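You operate a simulated robot arm through the tools that you are given. There is no shell and no other tool.

The job below is to be done with a simulated robot arm. You get a single attempt, and the scene is never put back.

Task
Set both frames for the half pallet and close them on it.
Fine: both dial knobs on 1, then both valve levers to IN.

The check looks at the end state, three seconds after you hand in, the way a careful person would. Anything else that was tipped, shoved, dropped, spilled or broken makes it a failure.

Robot
A 7-joint arm with a two-finger parallel gripper, fixed in place. Base frame: the origin is at the foot of the arm, x ahead of it, y to its left, z up. Readings come in m, degrees, newtons and seconds.
With the tool pointing down near the work surface it reaches from about 0.64 to 0.96 m from the base axis. Its first joint turns from -149.0 to 149.0 degrees. Payload 3.43 kg.
The TCP is the grasp point between the finger pads, 0.03 m short of the fingertips. In the tool frame z runs along the fingers and y along their closing line. Largest opening 0.094 m; finger width 0.028, thickness 0.01; the body of the gripper, 0.05 by 0.096 m, starts 0.055 m behind the TCP.
Orientation is that of the tool frame in the base frame, as a unit quaternion [x, y, z, w]. With the fingers straight down and closing along the base's y, the tool's x points along the base's -x, its y along +y and its z along -z.

Tools
- The arm moves only by the tool servo_tool. Its argument "steps" is one flat list of numbers, 7 for each row, row after row: the shift along the tool's x, y, z in m, then the turn, a rotation vector about the tool's x, y, z in degrees, then the opening, from 0 (shut) to 1 (fully open). In form: [x, y, z, wx, wy, wz, jaw, x, y, z, wx, wy, wz, jaw, ...]. A call has 1 to 20 rows; each row is the pose to reach, as a shift and turn from the pose commanded when the call began, along the tool's axes at that moment. Each row takes 0.2 s and may step no farther than 0.05 m and 8.6 degrees from the row before; otherwise, or with a gripper value out of range, the whole call is refused. Where a pose cannot be reached the arm comes as near as it can. A force on the tool above 90 N (or 10 N above the force at the start of the call, whichever is more), or a blocked arm, ends the call early, and 0.2 s more pass. The fingers move at their own pace (about 0.045 m/s each) and stop on an object; they squeeze with about 34 N. The grip force told is the motor's: it shows also when the fingers shut on nothing. Time passes only in rows, and 0.2 s behind the last, so rows that repeat a pose let the fingers close. The reply holds the time, the measured pose of the TCP, the force on the tool along the base axes, the opening and the grip force, in the units named above and with some noise, with the torque about the TCP (base axes, N m) and any sound that the robot's microphone picked up.
- Cameras (640 x 400 px; columns grow to the right, rows downward): "scene" is fixed at [0.4013, -0.6492, 1.3475]; the picture's right is [-0.54, -0.84, 0.00], its down [-0.81, 0.52, -0.26] and it looks along [0.22, -0.14, -0.96] (base axes); focal length 216 px, centre (320, 200). "wrist" rides on the gripper at [0.076, 0.014, -0.103] in the tool frame; the picture's right is [-0.18, 0.98, 0.00], its down [-0.75, -0.14, -0.64] and it looks along [-0.63, -0.12, 0.77] (tool axes); focal length 243 px, centre (320, 200). There is no depth. A picture from a camera that has moved, and an enlarged one, comes with that camera's place and axes in the base frame and with its lens.
- capture(camera): a new picture of that camera. The clock stands still meanwhile.
- zoom(camera, box): a new picture of the part [left, top, right, bottom] of that camera's present view, enlarged. The clock stands still meanwhile.
- finish_job(): hands the job in; it is judged then, once.

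Nothing tells you positions but the pictures and the camera data. Unless the task says otherwise, let go and move clear before handing in.

The tools are called after "Emit:" by a JSON object that holds its "op" and its "data". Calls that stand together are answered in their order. servo_tool: Moves the arm, as the interface text tells. Its arguments: {"type":"object","properties":{"steps":{"type":"array","items":{"type":"number"}}},"required":["steps"]} The other tools are called the same way: capture (camera) takes a picture; zoom (camera, box) takes an enlarged picture of a part of a camera's view; finish_job () hands the job in.

At the start:

```text
time_s: 0.0
position: [0.5452, -0.462, 1.0339]
tcp_rot: [0.0, 1.0, 0.0, 0.0]
wrist_force: [0.5, -0.6, 0.7]
wrist_torque: [0.0, 0.0, -0.02]
gripper_width: 0.094
grasp_force: 0.1
```

scene: 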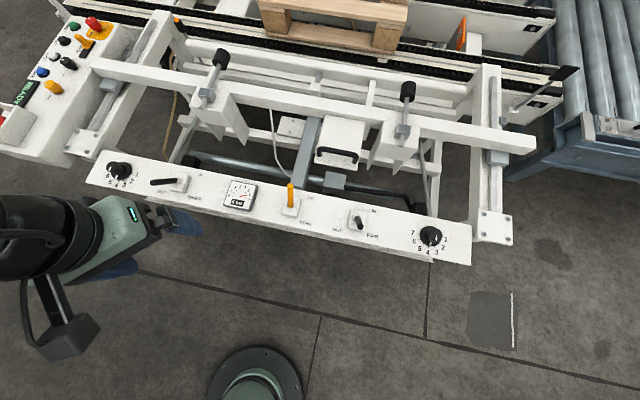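
wrist: 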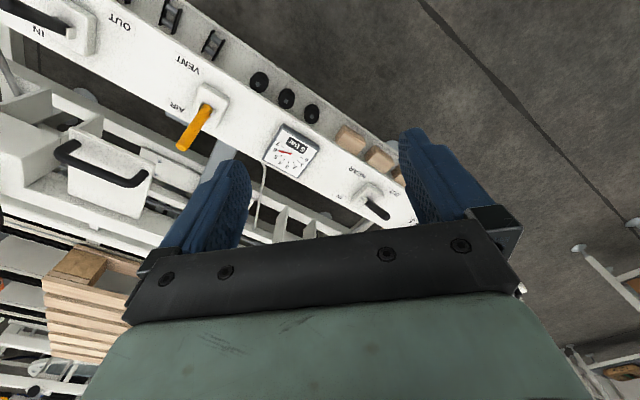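

I see a white panel bar with two dial knobs at its ends, two black valve levers, a yellow air lever and a gauge. I'll look closer before moving anything.

Emit:
{"op": "zoom", "data": {"camera": "scene", "box": [80, 140, 240, 240]}}

Emit:
{"op": "zoom", "data": {"camera": "scene", "box": [330, 180, 490, 280]}}

Emit:
{"op": "zoom", "data": {"camera": "scene", "box": [200, 150, 360, 250]}}

Emit:
{"op": "zoom", "data": {"camera": "scene", "box": [0, 0, 160, 100]}}

Emit:
{"op": "zoom", "data": {"camera": "wrist", "box": [0, 0, 420, 240]}}

```text
4.00 times, centred on (160, 190) of scene
camera zoom: at [0.4013, -0.6492, 1.3475], right [-0.54, -0.84, 0.0], down [-0.81, 0.52, -0.26], along [0.22, -0.14, -0.96], focal length 862 px, centre (960, 240)
```

zoom: 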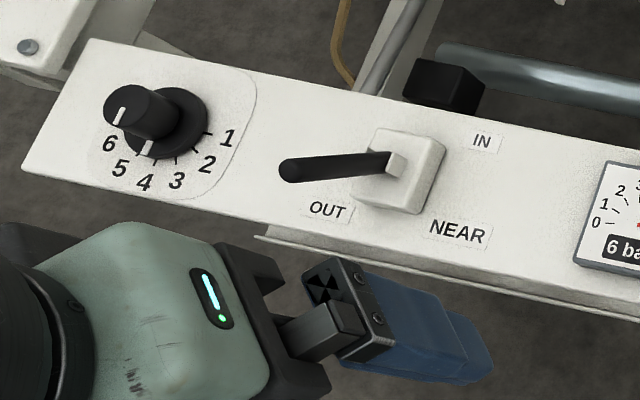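

```text
4.00 times, centred on (410, 230) of scene
camera zoom: at [0.4013, -0.6492, 1.3475], right [-0.54, -0.84, 0.0], down [-0.81, 0.52, -0.26], along [0.22, -0.14, -0.96], focal length 862 px, centre (-40, 80)
```

zoom: 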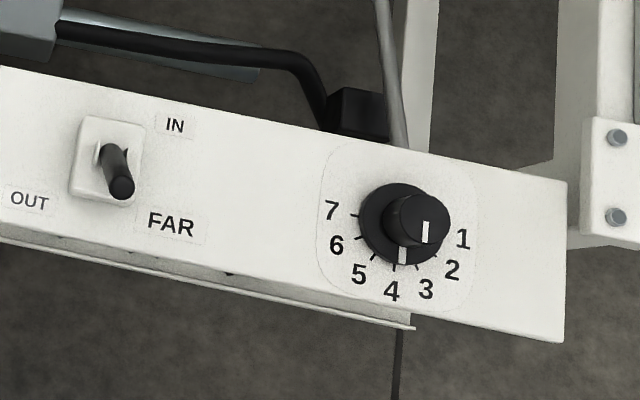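

```text
4.00 times, centred on (280, 200) of scene
camera zoom: at [0.4013, -0.6492, 1.3475], right [-0.54, -0.84, 0.0], down [-0.81, 0.52, -0.26], along [0.22, -0.14, -0.96], focal length 862 px, centre (480, 200)
```

zoom: 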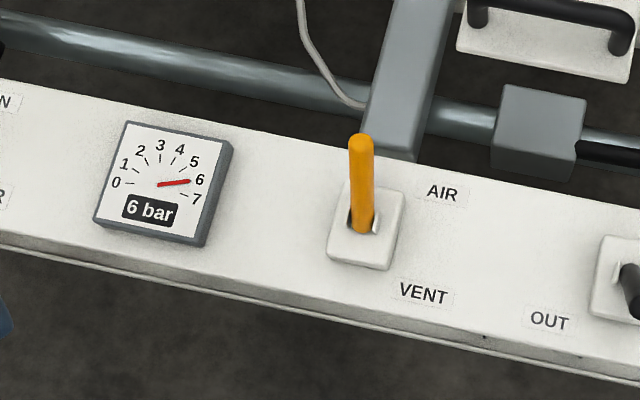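

```text
4.00 times, centred on (80, 50) of scene
camera zoom: at [0.4013, -0.6492, 1.3475], right [-0.54, -0.84, 0.0], down [-0.81, 0.52, -0.26], along [0.22, -0.14, -0.96], focal length 862 px, centre (1280, 800)
```

zoom: 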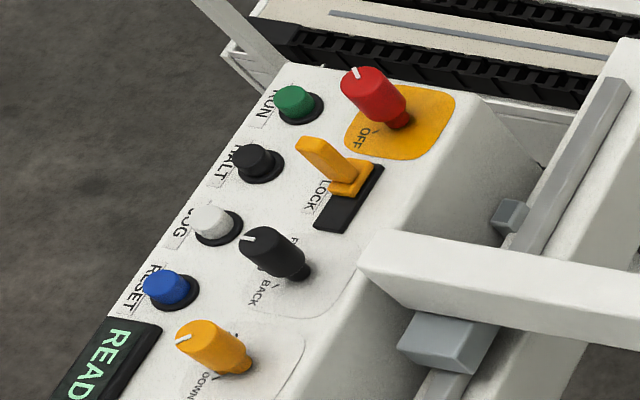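

```text
1.52 times, centred on (210, 120) of wrist
camera zoom: at [0.4669, -0.4473, 1.1372], right [0.18, 0.98, 0.0], down [0.75, -0.14, 0.64], along [0.63, -0.12, -0.77], focal length 370 px, centre (488, 322)
```

zoom: 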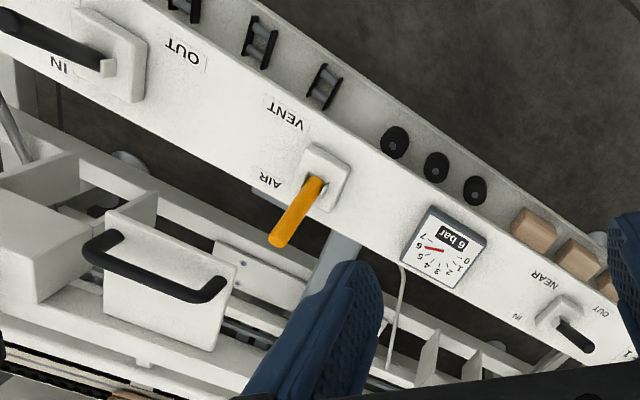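

The panel bar runs diagonally in front of the arm, roughly from (0.96,-0.27) to (0.28,-0.95) at a height near 0.72. Both knobs look to be on 4 and both levers lean towards me (OUT). I'll turn the wrist so its camera faces the panel squarely.

Emit:
{"op": "servo_tool", "data": {"steps": [0, 0, 0, 0, 0, 8, 1, 0, 0, 0, 0, 0, 16, 1, 0, 0, 0, 0, 0, 24, 1, 0, 0, 0, 0, 0, 32, 1, 0, 0, 0, 0, 0, 32, 1]}}

Emit:
{"op": "capture", "data": {"camera": "wrist"}}

Emit:
{"op": "capture", "data": {"camera": "scene"}}

```text
time_s: 1.2
position: [0.5438, -0.462, 1.0333]
tcp_rot: [0.277, 0.961, 0.0, 0.0]
wrist_force: [-0.6, 0.0, 0.2]
wrist_torque: [0.01, -0.03, 0.02]
gripper_width: 0.0941
grasp_force: 0.0
```

```text
taken
camera wrist: at [0.4861, -0.4092, 1.137], right [0.68, 0.73, 0.0], down [0.56, -0.52, 0.64], along [0.47, -0.44, -0.77], focal length 243 px, centre (320, 200)
```

wrist: 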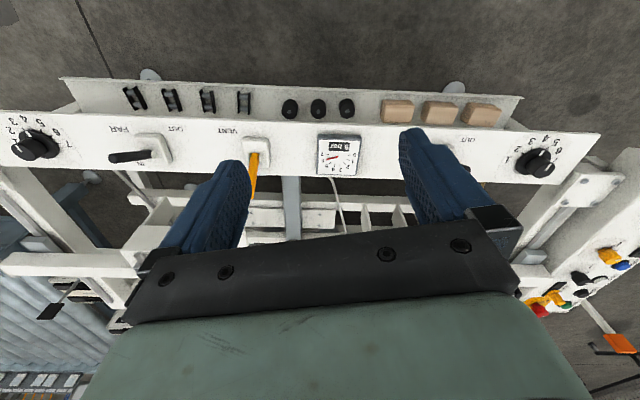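

```text
taken
```

scene: 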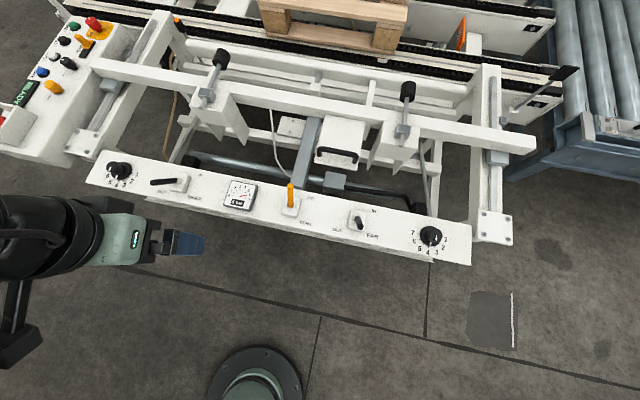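

The panel is square to the wrist camera now and both knobs and levers are in view. I'll zoom in to read the exact settings and fix positions.

Emit:
{"op": "zoom", "data": {"camera": "wrist", "box": [0, 60, 200, 185]}}

Emit:
{"op": "zoom", "data": {"camera": "wrist", "box": [400, 80, 620, 218]}}

Emit:
{"op": "zoom", "data": {"camera": "scene", "box": [85, 145, 205, 220]}}

Emit:
{"op": "zoom", "data": {"camera": "scene", "box": [330, 190, 480, 284]}}

Emit:
{"op": "zoom", "data": {"camera": "scene", "box": [160, 0, 560, 250]}}

```text
3.20 times, centred on (100, 122) of wrist
camera zoom: at [0.4861, -0.4092, 1.137], right [0.68, 0.73, 0.0], down [0.56, -0.52, 0.64], along [0.47, -0.44, -0.77], focal length 776 px, centre (1024, 448)
```

zoom: 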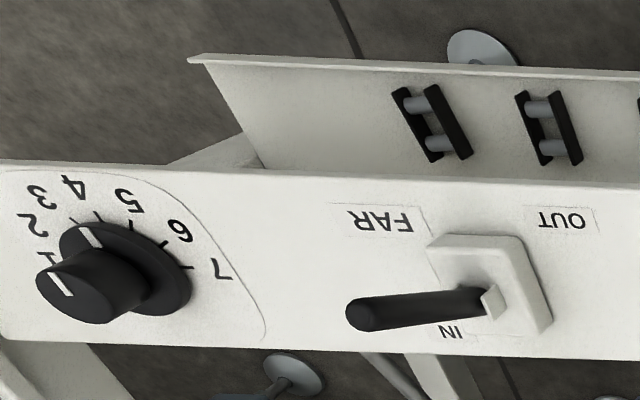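

```text
2.90 times, centred on (510, 149) of wrist
camera zoom: at [0.4861, -0.4092, 1.137], right [0.68, 0.73, 0.0], down [0.56, -0.52, 0.64], along [0.47, -0.44, -0.77], focal length 703 px, centre (-231, 348)
```

zoom: 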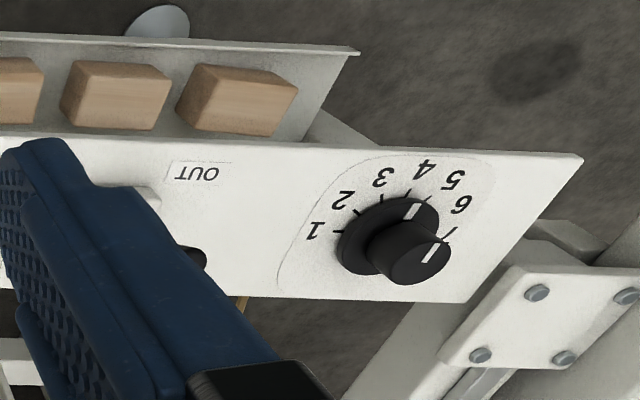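

```text
5.33 times, centred on (145, 182) of scene
camera zoom: at [0.4013, -0.6492, 1.3475], right [-0.54, -0.84, 0.0], down [-0.81, 0.52, -0.26], along [0.22, -0.14, -0.96], focal length 1149 px, centre (1253, 293)
```

zoom: 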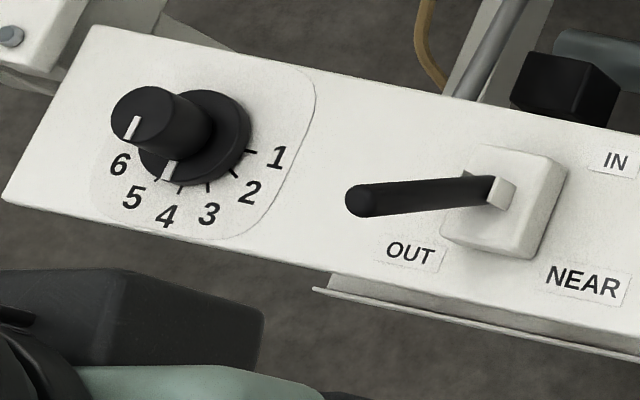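

```text
4.26 times, centred on (405, 237) of scene
camera zoom: at [0.4013, -0.6492, 1.3475], right [-0.54, -0.84, 0.0], down [-0.81, 0.52, -0.26], along [0.22, -0.14, -0.96], focal length 917 px, centre (-42, 43)
```

zoom: 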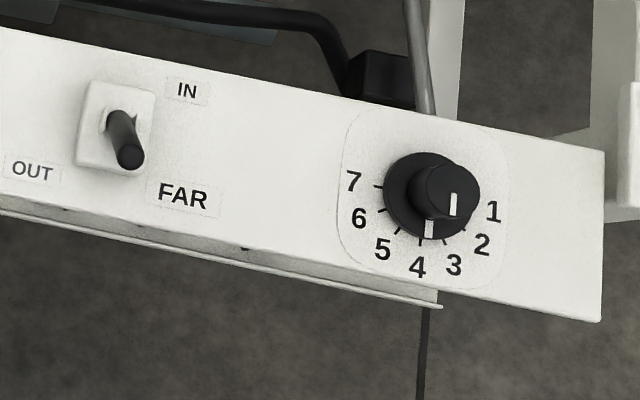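

```text
1.60 times, centred on (360, 125) of scene
camera zoom: at [0.4013, -0.6492, 1.3475], right [-0.54, -0.84, 0.0], down [-0.81, 0.52, -0.26], along [0.22, -0.14, -0.96], focal length 345 px, centre (256, 320)
```

zoom: 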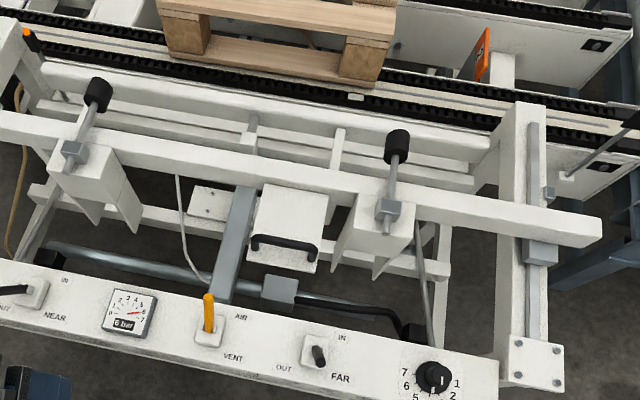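

Both pointers sit at about 4 and both levers lean to the robot side (OUT). I place the near knob at about (0.969,-0.264), cap top z≈0.74, and the far one at about (0.285,-0.942). First I'll move high over the near knob to test the reach and get a close look.

Emit:
{"op": "servo_tool", "data": {"steps": [-0.02325, 0.03578, 0.01573, 0, 0, 0, 1, -0.0465, 0.07156, 0.03146, 0, 0, 0, 1, -0.06975, 0.10734, 0.04719, 0, 0, 0, 1, -0.093, 0.14312, 0.06292, 0, 0, 0, 1, -0.11625, 0.1789, 0.07865, 0, 0, 0, 1, -0.1395, 0.21468, 0.09438, 0, 0, 0, 1, -0.16275, 0.25046, 0.11011, 0, 0, 0, 1, -0.186, 0.28624, 0.12584, 0, 0, 0, 1, -0.20925, 0.32202, 0.14157, 0, 0, 0, 1, -0.2325, 0.3578, 0.1573, 0, 0, 0, 1, -0.2557, 0.3936, 0.173, 0, 0, 0, 1, -0.2557, 0.3936, 0.173, 0, 0, 0, 1]}}

Emit:
{"op": "capture", "data": {"camera": "wrist"}}

Emit:
{"op": "capture", "data": {"camera": "scene"}}

```text
time_s: 3.8
position: [0.9691, -0.2634, 0.862]
tcp_rot: [0.276, 0.961, 0.0, 0.0]
wrist_force: [0.1, 0.3, -0.2]
wrist_torque: [0.01, 0.0, -0.03]
gripper_width: 0.0942
grasp_force: 0.1
```

```text
taken
camera wrist: at [0.9112, -0.2103, 0.9645], right [0.68, 0.74, 0.0], down [0.56, -0.52, 0.64], along [0.47, -0.43, -0.77], focal length 243 px, centre (320, 200)
```

wrist: 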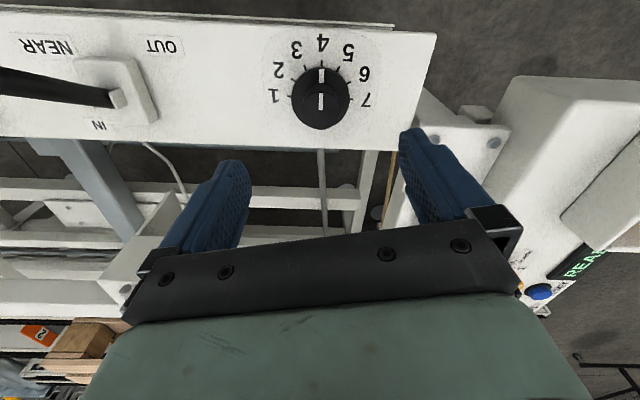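

```text
taken
```

scene: 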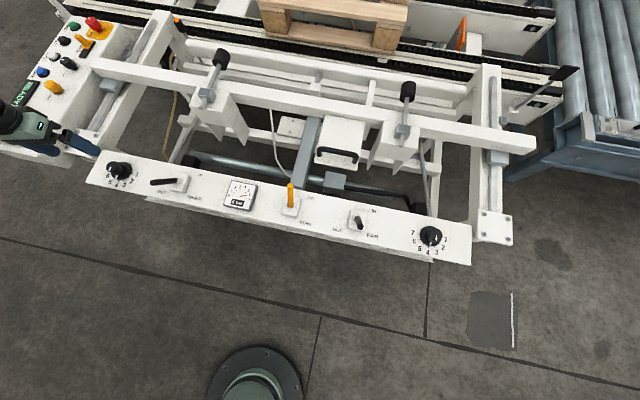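

The reach over the near knob is fine, and it clearly points at 4. I'll zoom in for the centre and the dial angles.

Emit:
{"op": "zoom", "data": {"camera": "wrist", "box": [240, 20, 400, 120]}}

Emit:
{"op": "zoom", "data": {"camera": "wrist", "box": [0, 20, 200, 145]}}

```text
4.00 times, centred on (320, 70) of wrist
camera zoom: at [0.9112, -0.2103, 0.9645], right [0.68, 0.74, 0.0], down [0.56, -0.52, 0.64], along [0.47, -0.43, -0.77], focal length 970 px, centre (320, 720)
```

zoom: 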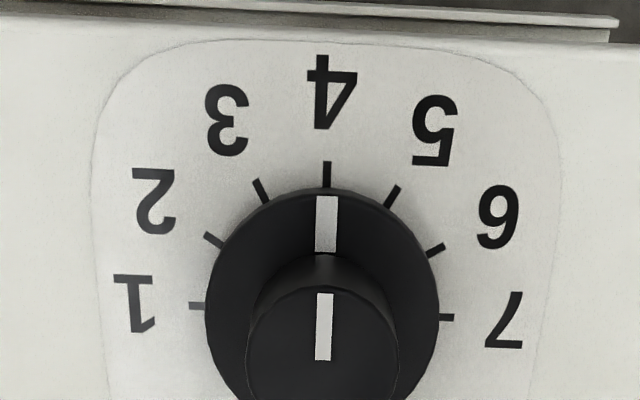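

```text
3.20 times, centred on (100, 82) of wrist
camera zoom: at [0.9112, -0.2103, 0.9645], right [0.68, 0.74, 0.0], down [0.56, -0.52, 0.64], along [0.47, -0.43, -0.77], focal length 776 px, centre (1024, 576)
```

zoom: 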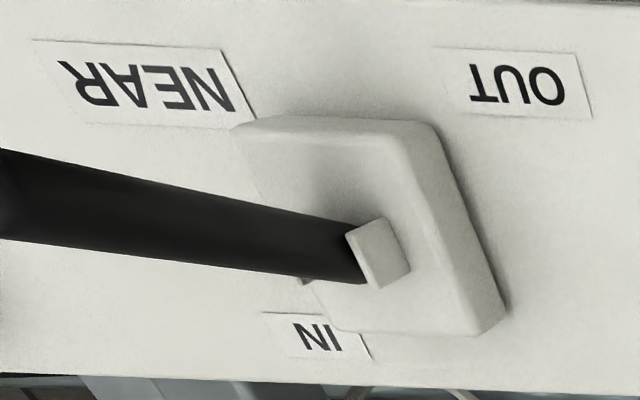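

The near knob's axis is vertical at about (0.970,-0.263), with cap top at z≈0.743 and ticks 30° apart. 1 lies 90° counter-clockwise of 4 seen from above. I'll go straight down with the jaws open until the fingertips are just above the skirt.

Emit:
{"op": "servo_tool", "data": {"steps": [-0.0003, 0.0006, 0.03, 0, 0, 0, 1, -0.0003, 0.0006, 0.06, 0, 0, 0, 1, -0.0003, 0.0006, 0.085, 0, 0, 0, 1, -0.0003, 0.0006, 0.1, 0, 0, 0, 1, -0.0003, 0.0006, 0.109, 0, 0, 0, 1, -0.0003, 0.0006, 0.109, 0, 0, 0, 1]}}

Emit:
{"op": "capture", "data": {"camera": "wrist"}}

Emit:
{"op": "zoom", "data": {"camera": "scene", "box": [40, 110, 200, 210]}}

```text
time_s: 5.2
position: [0.9698, -0.2633, 0.7516]
tcp_rot: [0.276, 0.961, 0.0, 0.0]
wrist_force: [-0.6, 0.4, 0.7]
wrist_torque: [-0.03, 0.0, 0.0]
gripper_width: 0.094
grasp_force: 0.1
```

```text
taken
camera wrist: at [0.9121, -0.21, 0.8553], right [0.68, 0.74, 0.0], down [0.56, -0.52, 0.64], along [0.47, -0.43, -0.77], focal length 243 px, centre (320, 200)
```

wrist: 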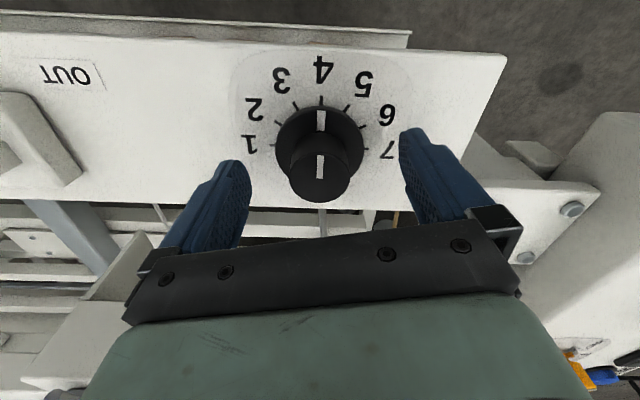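

```text
4.00 times, centred on (120, 160) of scene
camera zoom: at [0.4013, -0.6492, 1.3475], right [-0.54, -0.84, 0.0], down [-0.81, 0.52, -0.26], along [0.22, -0.14, -0.96], focal length 862 px, centre (1120, 360)
```

zoom: 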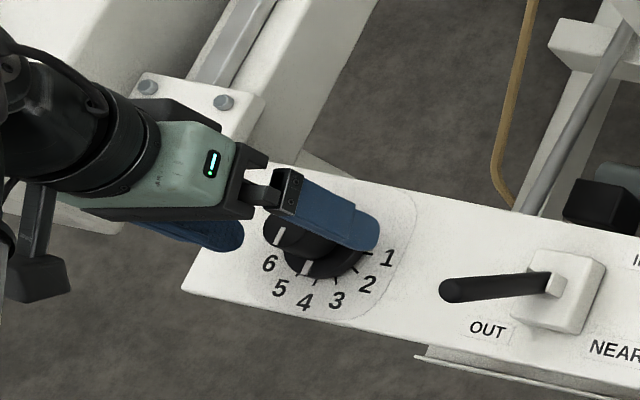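

The knob cap is centred between the fingers with the tips just above the skirt. Closing on it now.

Emit:
{"op": "servo_tool", "data": {"steps": [0, 0, 0, 0, 0, 0, 0.5, 0, 0, 0, 0, 0, 0, 0.2, 0, 0, 0, 0, 0, 0, 0, 0, 0, 0, 0, 0, 0, 0, 0, 0, 0, 0, 0, 0, 0, 0, 0, 0, 0, 0, 0, 0]}}

Emit:
{"op": "capture", "data": {"camera": "wrist"}}

```text
time_s: 6.6
position: [0.9694, -0.2628, 0.753]
tcp_rot: [0.275, 0.961, 0.0, 0.0]
wrist_force: [-5.5, -7.5, -0.4]
wrist_torque: [0.13, -0.11, -0.04]
gripper_width: 0.0356
grasp_force: 45.1
```

```text
taken
camera wrist: at [0.9117, -0.2107, 0.8555], right [0.68, 0.74, 0.0], down [0.56, -0.52, 0.64], along [0.47, -0.44, -0.77], focal length 243 px, centre (320, 200)
```

wrist: 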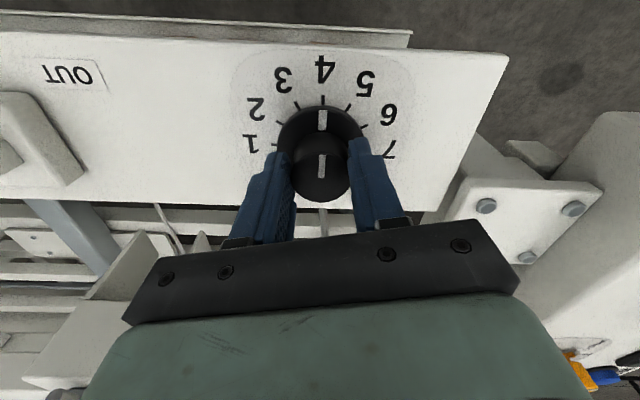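

The grip holds on the cap (width 35.6 mm), with a slight side load that suggests I'm about 1 mm off. I'll ease that and turn 30° counter-clockwise (seen from above) to check the knob follows.

Emit:
{"op": "servo_tool", "data": {"steps": [0, -0.0009, 0, 0, 0, 0, 0, 0, -0.0009, 0, 0, 0, -6, 0, 0, -0.0009, 0, 0, 0, -12, 0, 0, -0.0009, 0, 0, 0, -18, 0, 0, -0.0009, 0, 0, 0, -24, 0, 0, -0.0009, 0, 0, 0, -30, 0, 0, -0.0009, 0, 0, 0, -30, 0]}}

Emit:
{"op": "capture", "data": {"camera": "wrist"}}

Emit:
{"op": "zoom", "data": {"camera": "scene", "box": [40, 110, 200, 210]}}

```text
time_s: 8.2
position: [0.9684, -0.265, 0.7533]
tcp_rot: [0.018, 1.0, 0.0, 0.001]
wrist_force: [-7.2, -16.3, 5.8]
wrist_torque: [0.24, 0.2, -0.05]
gripper_width: 0.0359
grasp_force: 44.9
```

```text
taken
camera wrist: at [0.8924, -0.2479, 0.8555], right [0.22, 0.98, 0.0], down [0.75, -0.17, 0.64], along [0.63, -0.14, -0.77], focal length 243 px, centre (320, 200)
```

wrist: 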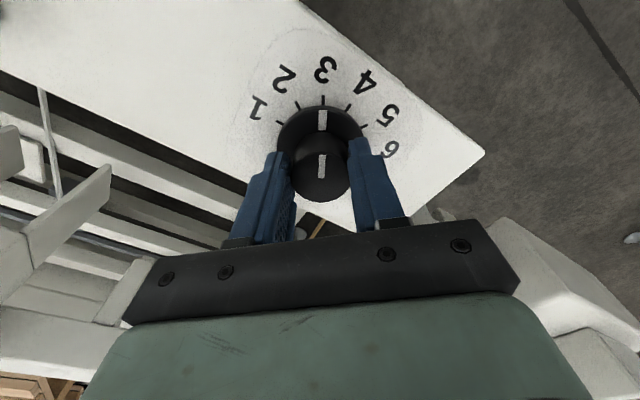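

```text
4.00 times, centred on (120, 160) of scene
camera zoom: at [0.4013, -0.6492, 1.3475], right [-0.54, -0.84, 0.0], down [-0.81, 0.52, -0.26], along [0.22, -0.14, -0.96], focal length 862 px, centre (1120, 360)
```

zoom: 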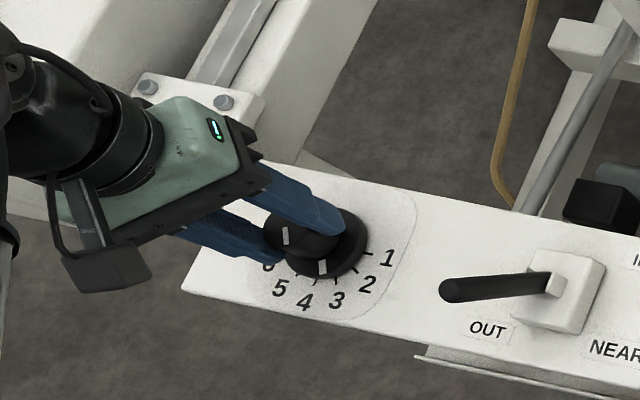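

The knob follows and now reads 3. Side force has risen to about 18 N, so I'll shift about 1.2 mm toward -y to centre on the knob axis and turn another 30°.

Emit:
{"op": "servo_tool", "data": {"steps": [0, -0.0012, 0, 0, 0, 0, 0, -0.0005, -0.0012, 0, 0, 0, -6, 0, -0.0005, -0.0012, 0, 0, 0, -12, 0, -0.0005, -0.0012, 0, 0, 0, -18, 0, -0.0005, -0.0012, 0, 0, 0, -24, 0, -0.0005, -0.0012, 0, 0, 0, -30, 0, -0.0005, -0.0012, 0, 0, 0, -30, 0]}}

Emit:
{"op": "capture", "data": {"camera": "wrist"}}

Emit:
{"op": "zoom", "data": {"camera": "scene", "box": [40, 110, 200, 210]}}

```text
time_s: 9.8
position: [0.9689, -0.2667, 0.7524]
tcp_rot: [-0.243, 0.97, -0.002, -0.001]
wrist_force: [-11.6, -21.9, 4.7]
wrist_torque: [0.52, 0.0, -0.06]
gripper_width: 0.0357
grasp_force: 45.0
```

```text
taken
camera wrist: at [0.8947, -0.2896, 0.8556], right [-0.3, 0.95, 0.0], down [0.73, 0.23, 0.64], along [0.61, 0.19, -0.77], focal length 243 px, centre (320, 200)
```

wrist: 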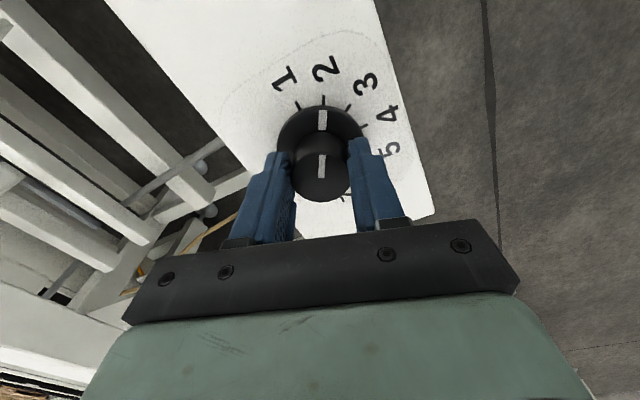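

```text
4.00 times, centred on (120, 160) of scene
camera zoom: at [0.4013, -0.6492, 1.3475], right [-0.54, -0.84, 0.0], down [-0.81, 0.52, -0.26], along [0.22, -0.14, -0.96], focal length 862 px, centre (1120, 360)
```

zoom: 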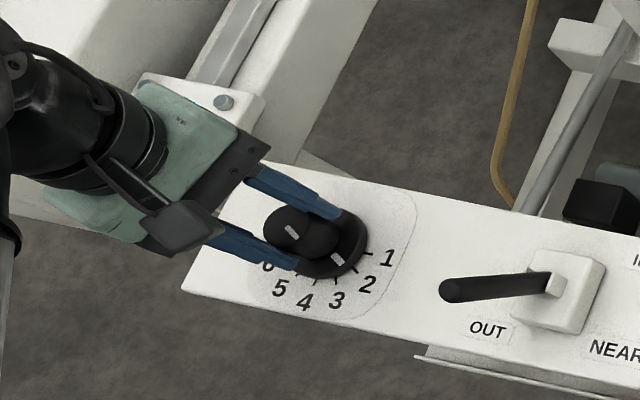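

The forces fit a knob axis about 4 mm further out than my grasp point, at roughly (0.9728,-0.265). It now reads 2. I'll follow the small arc around that axis for the last 30° to 1.

Emit:
{"op": "servo_tool", "data": {"steps": [0.0011, -0.0011, 0, 0, 0, 0, 0, 0.001, -0.0015, 0, 0, 0, -6, 0, 0.0009, -0.0019, 0, 0, 0, -12, 0, 0.0008, -0.0023, 0, 0, 0, -18, 0, 0.0008, -0.0027, 0, 0, 0, -24, 0, 0.0007, -0.0031, 0, 0, 0, -30, 0, 0.0007, -0.0031, 0, 0, 0, -30, 0]}}

Emit:
{"op": "capture", "data": {"camera": "wrist"}}

Emit:
{"op": "zoom", "data": {"camera": "scene", "box": [40, 110, 200, 210]}}

```text
time_s: 11.4
position: [0.9717, -0.2675, 0.7528]
tcp_rot: [-0.486, 0.874, 0.0, 0.0]
wrist_force: [-2.1, -7.6, 5.5]
wrist_torque: [-0.75, 0.85, -0.17]
gripper_width: 0.0354
grasp_force: 44.8
```

```text
taken
camera wrist: at [0.9174, -0.325, 0.8554], right [-0.74, 0.68, 0.0], down [0.52, 0.56, 0.64], along [0.43, 0.47, -0.77], focal length 243 px, centre (320, 200)
```

wrist: 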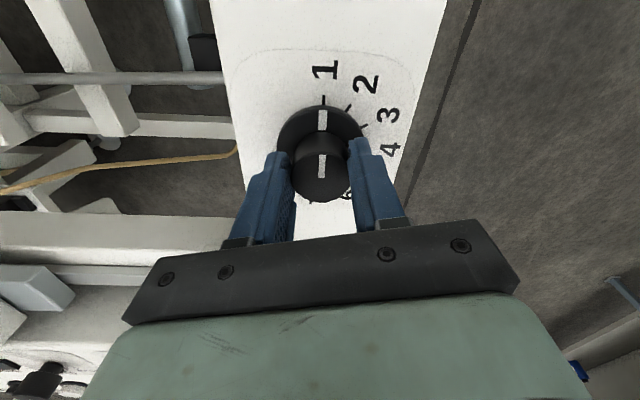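

```text
4.00 times, centred on (120, 160) of scene
camera zoom: at [0.4013, -0.6492, 1.3475], right [-0.54, -0.84, 0.0], down [-0.81, 0.52, -0.26], along [0.22, -0.14, -0.96], focal length 862 px, centre (1120, 360)
```

zoom: 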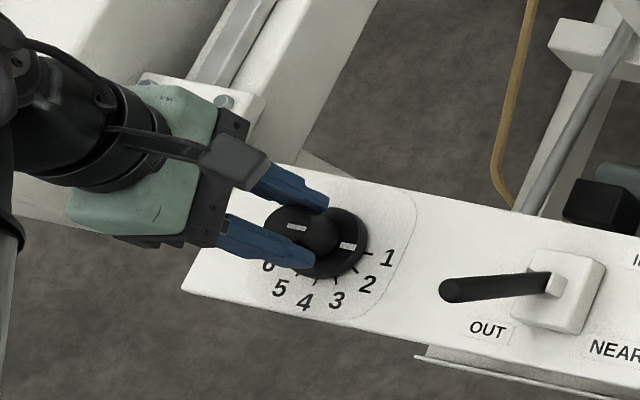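

The near knob now appears to be on 1. I'll zoom to check the alignment before letting go.

Emit:
{"op": "zoom", "data": {"camera": "wrist", "box": [264, 50, 392, 130]}}

```text
5.00 times, centred on (328, 90) of wrist
camera zoom: at [0.9174, -0.325, 0.8554], right [-0.74, 0.68, 0.0], down [0.52, 0.56, 0.64], along [0.43, 0.47, -0.77], focal length 1213 px, centre (280, 750)
```

zoom: 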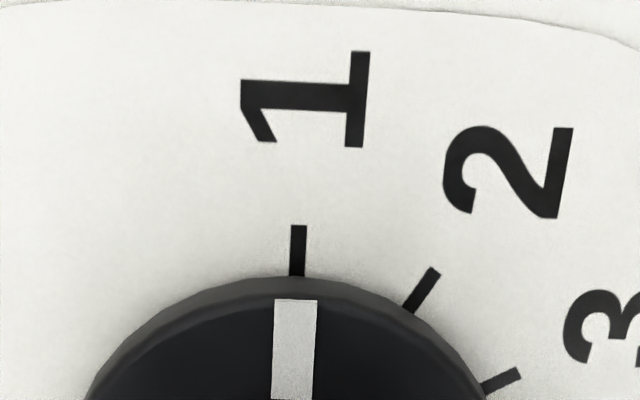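

The mark lines up with the 1 tick. I'll open the jaws and rise clear.

Emit:
{"op": "servo_tool", "data": {"steps": [0, 0, 0, 0, 0, 0, 0.5, 0, 0, 0, 0, 0, 0, 1, 0, 0, 0, 0, 0, 0, 1, 0, 0, 0, 0, 0, 0, 1, 0, 0, 0, 0, 0, 0, 1, 0, 0, -0.03, 0, 0, 0, 1, 0, 0, -0.07, 0, 0, 0, 1, 0, 0, -0.11, 0, 0, 0, 1, 0, 0, -0.11, 0, 0, 0, 1]}}

Emit:
{"op": "capture", "data": {"camera": "wrist"}}

Emit:
{"op": "zoom", "data": {"camera": "scene", "box": [40, 110, 200, 210]}}

```text
time_s: 13.4
position: [0.9706, -0.2679, 0.8621]
tcp_rot: [-0.484, 0.875, -0.001, 0.001]
wrist_force: [0.2, 0.0, 0.2]
wrist_torque: [-0.01, 0.03, -0.02]
gripper_width: 0.0939
grasp_force: 0.1
```

```text
taken
camera wrist: at [0.9173, -0.3246, 0.9654], right [-0.74, 0.68, 0.0], down [0.52, 0.56, 0.64], along [0.43, 0.47, -0.77], focal length 243 px, centre (320, 200)
```

wrist: 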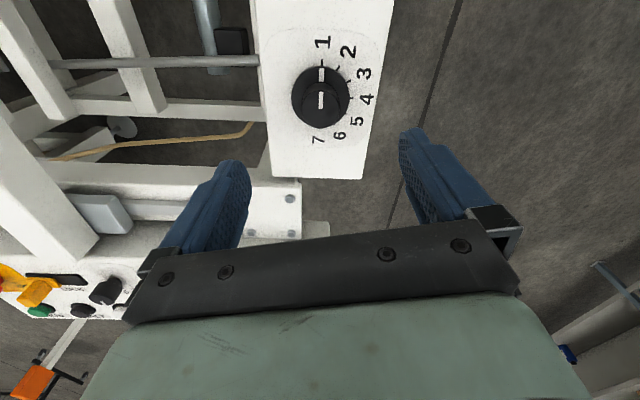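

```text
4.00 times, centred on (120, 160) of scene
camera zoom: at [0.4013, -0.6492, 1.3475], right [-0.54, -0.84, 0.0], down [-0.81, 0.52, -0.26], along [0.22, -0.14, -0.96], focal length 862 px, centre (1120, 360)
```

zoom: 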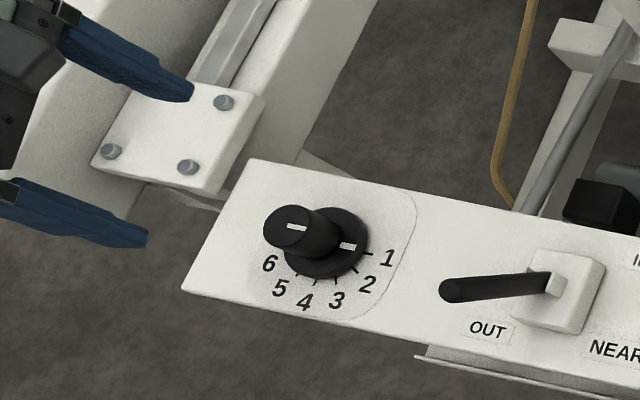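

The near knob is done and I'm clear of it. Next I'll travel along the panel, a bit higher, toward the far knob, turning the wrist back on the way.

Emit:
{"op": "zoom", "data": {"camera": "wrist", "box": [264, 20, 392, 150]}}

Emit:
{"op": "servo_tool", "data": {"steps": [0.042, 0.0102, -0.02, 0, 0, 6.5, 1, 0.084, 0.0204, -0.04, 0, 0, 13, 1, 0.126, 0.0306, -0.06, 0, 0, 19.5, 1, 0.168, 0.0408, -0.08, 0, 0, 26, 1, 0.21, 0.051, -0.088, 0, 0, 32.5, 1, 0.252, 0.0612, -0.088, 0, 0, 39, 1, 0.294, 0.0714, -0.088, 0, 0, 45.5, 1, 0.336, 0.0816, -0.088, 0, 0, 52, 1, 0.378, 0.0918, -0.088, 0, 0, 58.5, 1, 0.42, 0.102, -0.088, 0, 0, 65, 1, 0.462, 0.112, -0.088, 0, 0, 71.5, 1, 0.462, 0.112, -0.088, 0, 0, 71.5, 1]}}

Emit:
{"op": "capture", "data": {"camera": "wrist"}}

Emit:
{"op": "capture", "data": {"camera": "scene"}}

```text
3.08 times, centred on (328, 85) of wrist
camera zoom: at [0.9173, -0.3246, 0.9654], right [-0.74, 0.68, 0.0], down [0.52, 0.56, 0.64], along [0.43, 0.47, -0.77], focal length 746 px, centre (295, 554)
```

zoom: 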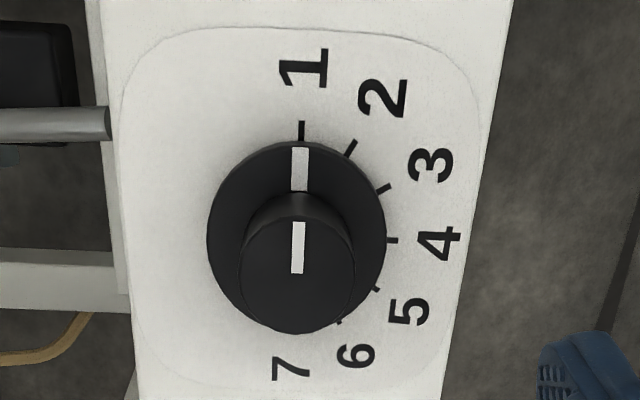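

```text
time_s: 16.0
position: [0.629, -0.6012, 0.951]
tcp_rot: [0.119, 0.993, 0.001, 0.0]
wrist_force: [0.0, -1.1, -0.1]
wrist_torque: [0.01, -0.01, 0.01]
gripper_width: 0.0942
grasp_force: 0.1
```

```text
taken
camera wrist: at [0.5581, -0.5692, 1.0537], right [0.41, 0.91, 0.0], down [0.7, -0.31, 0.64], along [0.59, -0.26, -0.77], focal length 243 px, centre (320, 200)
```

wrist: 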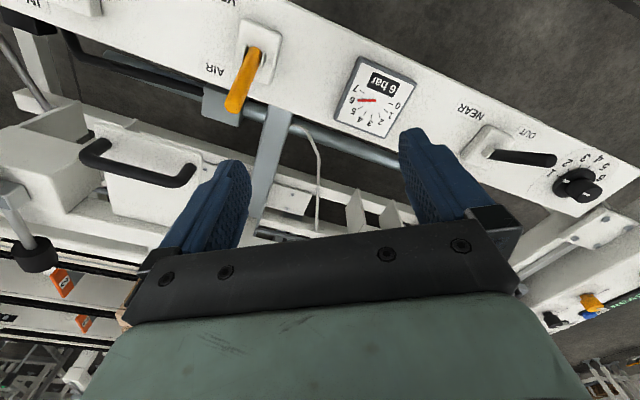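

```text
taken
```

scene: 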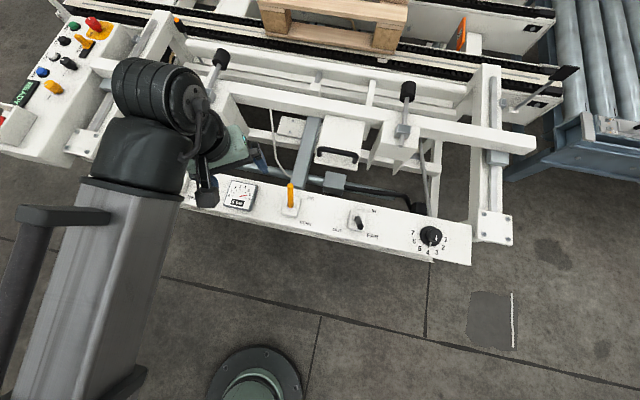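

The near knob is confirmed on 1. I'll continue along to hover above the far knob.

Emit:
{"op": "servo_tool", "data": {"steps": [0.02375, -0.03657, 0.00736, 0, 0, 6.5, 1, 0.0475, -0.07314, 0.01472, 0, 0, 13, 1, 0.07125, -0.10971, 0.02208, 0, 0, 19.5, 1, 0.095, -0.14628, 0.02944, 0, 0, 26, 1, 0.11875, -0.18285, 0.0368, 0, 0, 32.5, 1, 0.1425, -0.21942, 0.04416, 0, 0, 39, 1, 0.16625, -0.25599, 0.05152, 0, 0, 45.5, 1, 0.19, -0.29256, 0.05888, 0, 0, 52, 1, 0.21375, -0.32913, 0.06624, 0, 0, 58.5, 1, 0.2375, -0.3657, 0.0736, 0, 0, 65, 1, 0.2612, -0.4023, 0.081, 0, 0, 71, 1, 0.2612, -0.4023, 0.081, 0, 0, 71, 1]}}

Emit:
{"op": "capture", "data": {"camera": "wrist"}}

Emit:
{"op": "capture", "data": {"camera": "scene"}}

```text
time_s: 18.6
position: [0.2831, -0.9311, 0.8696]
tcp_rot: [0.673, 0.739, -0.001, 0.0]
wrist_force: [-0.3, 0.7, -0.5]
wrist_torque: [0.01, -0.02, 0.0]
gripper_width: 0.0941
grasp_force: 0.1
```

```text
taken
camera wrist: at [0.2887, -0.8543, 0.9731], right [1.0, -0.09, 0.0], down [-0.07, -0.76, 0.64], along [-0.06, -0.64, -0.77], focal length 243 px, centre (320, 200)
```

wrist: 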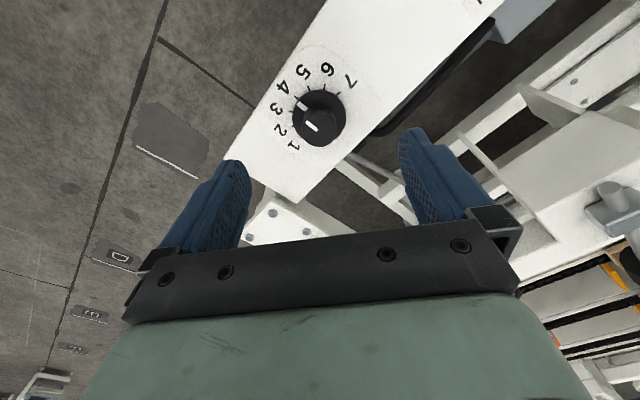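

```text
taken
```

scene: 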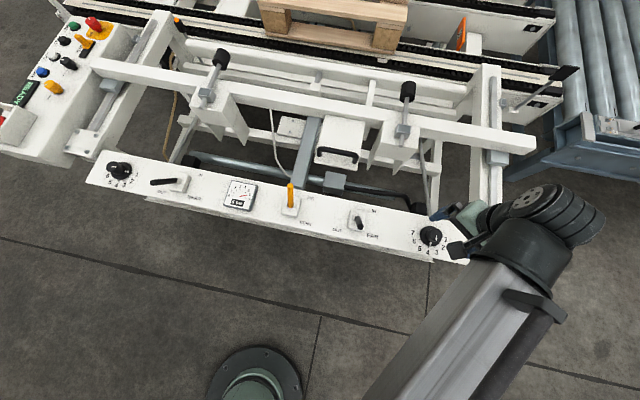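

The far knob is under the camera, with its pointer somewhere near 3–4. Zooming to locate its centre and read it.

Emit:
{"op": "zoom", "data": {"camera": "wrist", "box": [240, 40, 400, 160]}}

```text
3.33 times, centred on (320, 100) of wrist
camera zoom: at [0.2887, -0.8543, 0.9731], right [1.0, -0.09, 0.0], down [-0.07, -0.76, 0.64], along [-0.06, -0.64, -0.77], focal length 809 px, centre (320, 533)
```

zoom: 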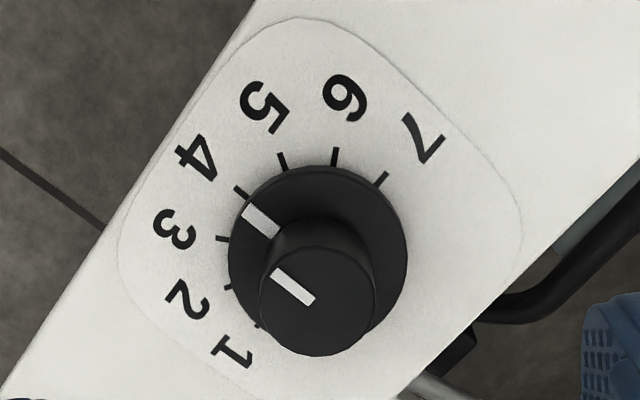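

The far knob reads 4. Two-view triangulation puts its axis at about (0.2785,-0.960), cap top z≈0.734 and skirt ≈0.70. I'll centre over it, then descend with the jaws open.

Emit:
{"op": "servo_tool", "data": {"steps": [-0.0283, -0.0073, 0, 0, 0, 3.5, 1, -0.0283, -0.0073, 0.03, 0, 0, 7, 1, -0.0283, -0.0073, 0.06, 0, 0, 7, 1, -0.0283, -0.0073, 0.06, 0, 0, 7, 1]}}

Emit:
{"op": "capture", "data": {"camera": "wrist"}}

```text
time_s: 19.6
position: [0.2778, -0.9608, 0.8092]
tcp_rot: [0.716, 0.698, 0.0, 0.0]
wrist_force: [-0.3, 0.3, -0.8]
wrist_torque: [0.0, 0.01, -0.01]
gripper_width: 0.0939
grasp_force: 0.1
```

```text
taken
camera wrist: at [0.2928, -0.885, 0.9122], right [0.98, -0.21, 0.0], down [-0.16, -0.75, 0.64], along [-0.14, -0.63, -0.77], focal length 243 px, centre (320, 200)
```

wrist: 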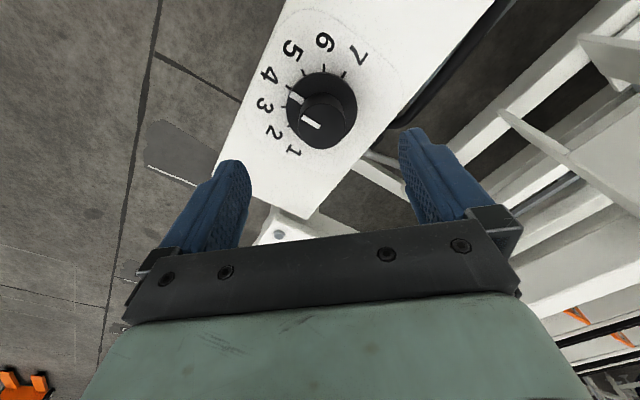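

Emit:
{"op": "zoom", "data": {"camera": "wrist", "box": [260, 60, 388, 160]}}

```text
4.00 times, centred on (324, 110) of wrist
camera zoom: at [0.2928, -0.885, 0.9122], right [0.98, -0.21, 0.0], down [-0.16, -0.75, 0.64], along [-0.14, -0.63, -0.77], focal length 970 px, centre (304, 560)
```

zoom: 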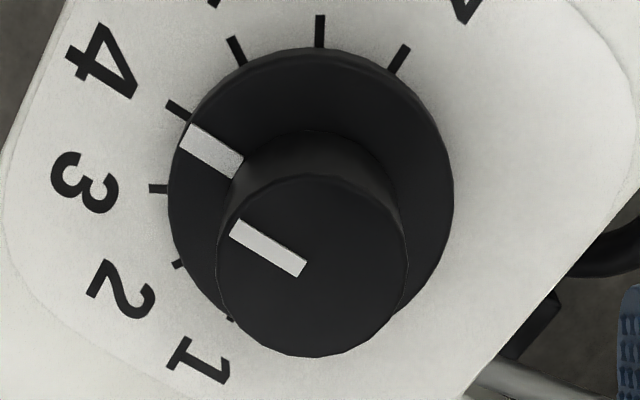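

The far knob sits at about 3.8–4 on its scale and I'm within 2 mm of centre. I'll apply that correction and descend to grasp height.

Emit:
{"op": "servo_tool", "data": {"steps": [0.0007, 0.0014, 0.02, 0, 0, 0, 1, 0.0007, 0.0014, 0.045, 0, 0, 0, 1, 0.0007, 0.0014, 0.058, 0, 0, 0, 1, 0.0007, 0.0014, 0.065, 0, 0, 0, 1, 0.0007, 0.0014, 0.065, 0, 0, 0, 1]}}

Emit:
{"op": "capture", "data": {"camera": "wrist"}}

```text
time_s: 20.8
position: [0.2793, -0.9592, 0.7434]
tcp_rot: [0.716, 0.698, 0.0, 0.0]
wrist_force: [-0.7, 0.2, 0.8]
wrist_torque: [0.01, -0.02, -0.01]
gripper_width: 0.0938
grasp_force: 0.1
```

```text
taken
camera wrist: at [0.2954, -0.8834, 0.8475], right [0.98, -0.21, 0.0], down [-0.16, -0.75, 0.64], along [-0.13, -0.63, -0.77], focal length 243 px, centre (320, 200)
```

wrist: 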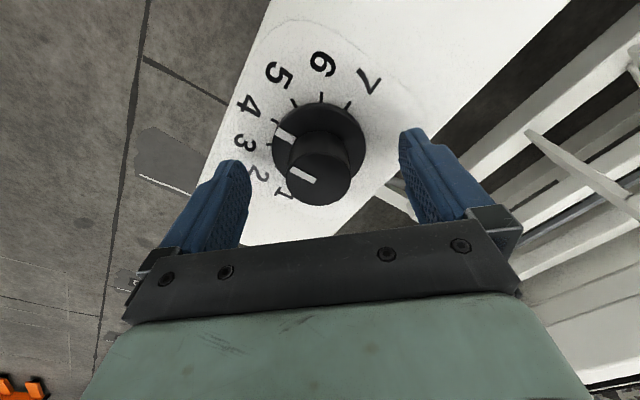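

The cap is centred between the fingers. Closing on it.

Emit:
{"op": "servo_tool", "data": {"steps": [0, 0, 0, 0, 0, 0, 0.5, 0, 0, 0, 0, 0, 0, 0.2, 0, 0, 0, 0, 0, 0, 0, 0, 0, 0, 0, 0, 0, 0, 0, 0, 0, 0, 0, 0, 0, 0, 0, 0, 0, 0, 0, 0]}}

Emit:
{"op": "capture", "data": {"camera": "wrist"}}

```text
time_s: 22.2
position: [0.2789, -0.9597, 0.7441]
tcp_rot: [0.716, 0.698, 0.0, 0.0]
wrist_force: [-6.2, 0.3, -1.6]
wrist_torque: [-0.03, -0.06, -0.01]
gripper_width: 0.0354
grasp_force: 45.1
```

```text
taken
camera wrist: at [0.2949, -0.8834, 0.8475], right [0.98, -0.21, 0.0], down [-0.16, -0.75, 0.64], along [-0.14, -0.63, -0.77], focal length 243 px, centre (320, 200)
```

wrist: 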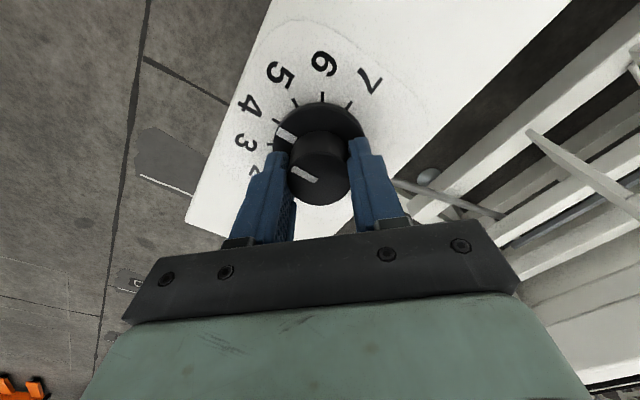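

Gripped, with only a small side load. I'll turn 40° counter-clockwise and check the forces.

Emit:
{"op": "servo_tool", "data": {"steps": [0, -0.0004, 0, 0, 0, 0, 0, 0, -0.0004, 0, 0, 0, -6, 0, 0, -0.0004, 0, 0, 0, -12, 0, 0, -0.0004, 0, 0, 0, -18, 0, 0, -0.0004, 0, 0, 0, -24, 0, 0, -0.0004, 0, 0, 0, -30, 0, 0, -0.0004, 0, 0, 0, -36, 0, 0, -0.0004, 0, 0, 0, -40, 0, 0, -0.0004, 0, 0, 0, -40, 0]}}

Emit:
{"op": "capture", "data": {"camera": "wrist"}}

Emit:
{"op": "capture", "data": {"camera": "scene"}}

```text
time_s: 24.2
position: [0.2795, -0.9588, 0.7451]
tcp_rot: [0.434, 0.901, 0.0, 0.0]
wrist_force: [1.5, -6.3, 9.2]
wrist_torque: [0.85, 0.45, 0.0]
gripper_width: 0.0357
grasp_force: 45.1
```

```text
taken
camera wrist: at [0.2428, -0.8903, 0.8474], right [0.88, 0.47, 0.0], down [0.36, -0.68, 0.64], along [0.3, -0.57, -0.77], focal length 243 px, centre (320, 200)
```

wrist: 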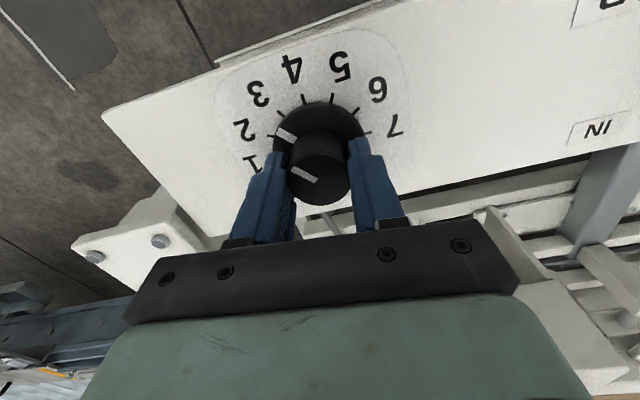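

```text
taken
```

scene: 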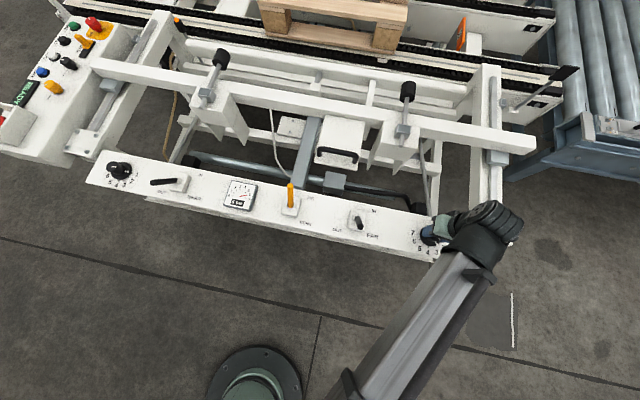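

The knob follows with low force and is now between 3 and 2. Turning another 40°.

Emit:
{"op": "servo_tool", "data": {"steps": [0, 0, 0, 0, 0, -6, 0, 0, 0, 0, 0, 0, -12, 0, 0, 0, 0, 0, 0, -18, 0, 0, 0, 0, 0, 0, -24, 0, 0, 0, 0, 0, 0, -30, 0, 0, 0, 0, 0, 0, -36, 0, 0, 0, 0, 0, 0, -40, 0, 0, 0, 0, 0, 0, -40, 0]}}

Emit:
{"op": "capture", "data": {"camera": "wrist"}}

Emit:
{"op": "zoom", "data": {"camera": "wrist", "box": [240, 60, 368, 140]}}

Emit:
{"op": "zoom", "data": {"camera": "scene", "box": [350, 190, 510, 290]}}

```text
time_s: 26.0
position: [0.2804, -0.9581, 0.745]
tcp_rot: [0.099, 0.995, 0.0, 0.001]
wrist_force: [12.8, 3.4, 11.1]
wrist_torque: [-0.2, -0.48, 0.04]
gripper_width: 0.0358
grasp_force: 44.9
```

```text
taken
camera wrist: at [0.2076, -0.9292, 0.8474], right [0.37, 0.93, 0.0], down [0.71, -0.29, 0.64], along [0.6, -0.24, -0.77], focal length 243 px, centre (320, 200)
```

wrist: 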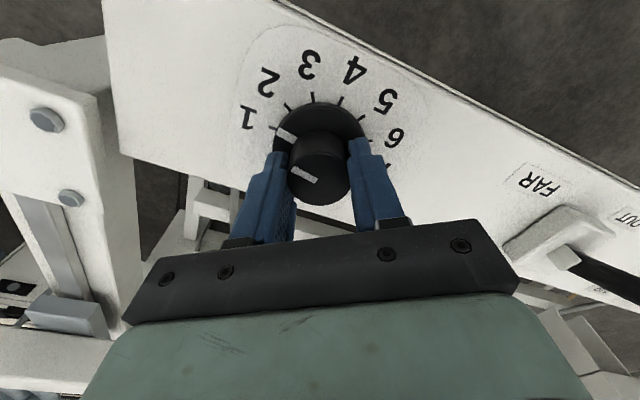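

```text
5.00 times, centred on (304, 100) of wrist
camera zoom: at [0.2076, -0.9292, 0.8474], right [0.37, 0.93, 0.0], down [0.71, -0.29, 0.64], along [0.6, -0.24, -0.77], focal length 1213 px, centre (400, 700)
```

zoom: 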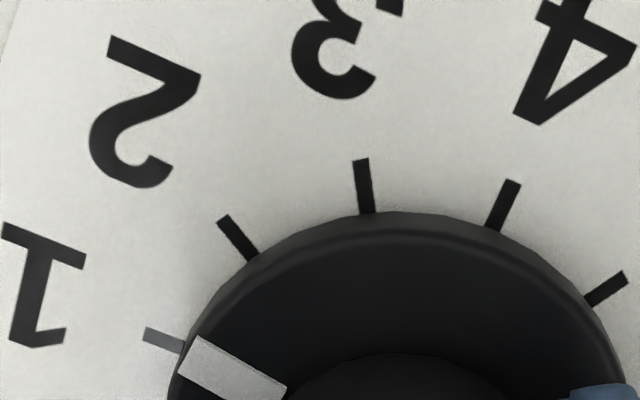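

```text
4.00 times, centred on (430, 240) of scene
camera zoom: at [0.4013, -0.6492, 1.3475], right [-0.54, -0.84, 0.0], down [-0.81, 0.52, -0.26], along [0.22, -0.14, -0.96], focal length 862 px, centre (-120, 40)
```

zoom: 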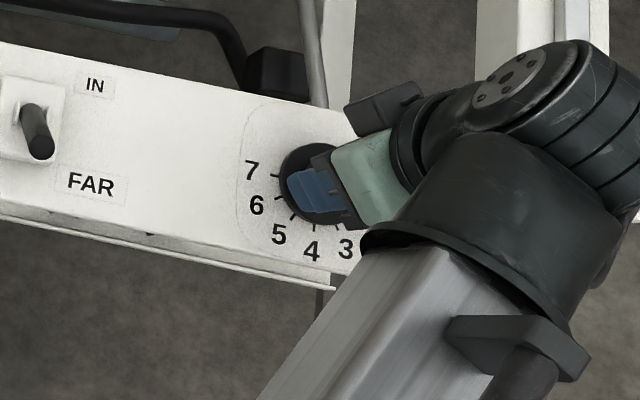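

The pointer is close to 1 but I want the remaining angle precisely. Zooming further on the mark.

Emit:
{"op": "zoom", "data": {"camera": "wrist", "box": [256, 90, 352, 210]}}

Emit:
{"op": "zoom", "data": {"camera": "wrist", "box": [256, 110, 320, 150]}}

```text
3.33 times, centred on (304, 150) of wrist
camera zoom: at [0.2076, -0.9292, 0.8474], right [0.37, 0.93, 0.0], down [0.71, -0.29, 0.64], along [0.6, -0.24, -0.77], focal length 809 px, centre (373, 367)
```

zoom: 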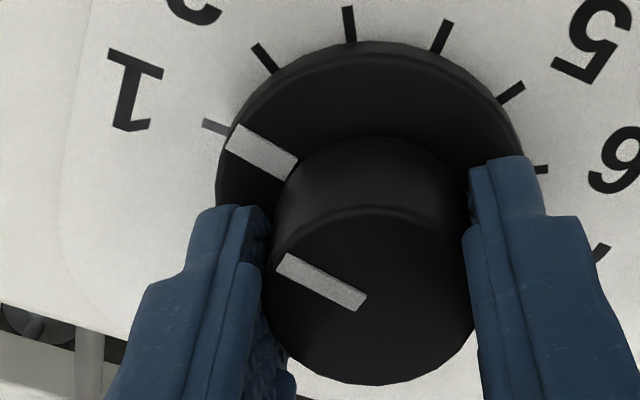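

```text
10.00 times, centred on (288, 130) of wrist
camera zoom: at [0.2076, -0.9292, 0.8474], right [0.37, 0.93, 0.0], down [0.71, -0.29, 0.64], along [0.6, -0.24, -0.77], focal length 2426 px, centre (640, 900)
```

zoom: 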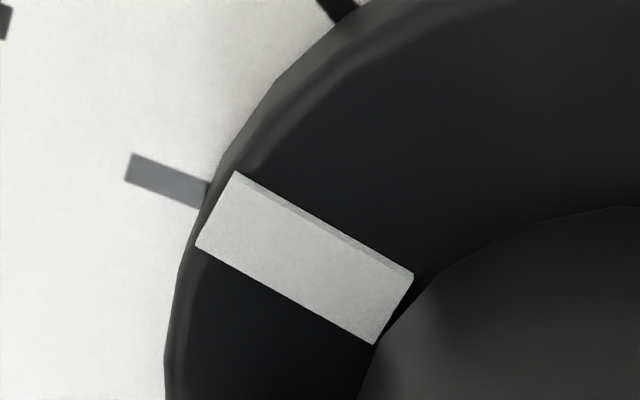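

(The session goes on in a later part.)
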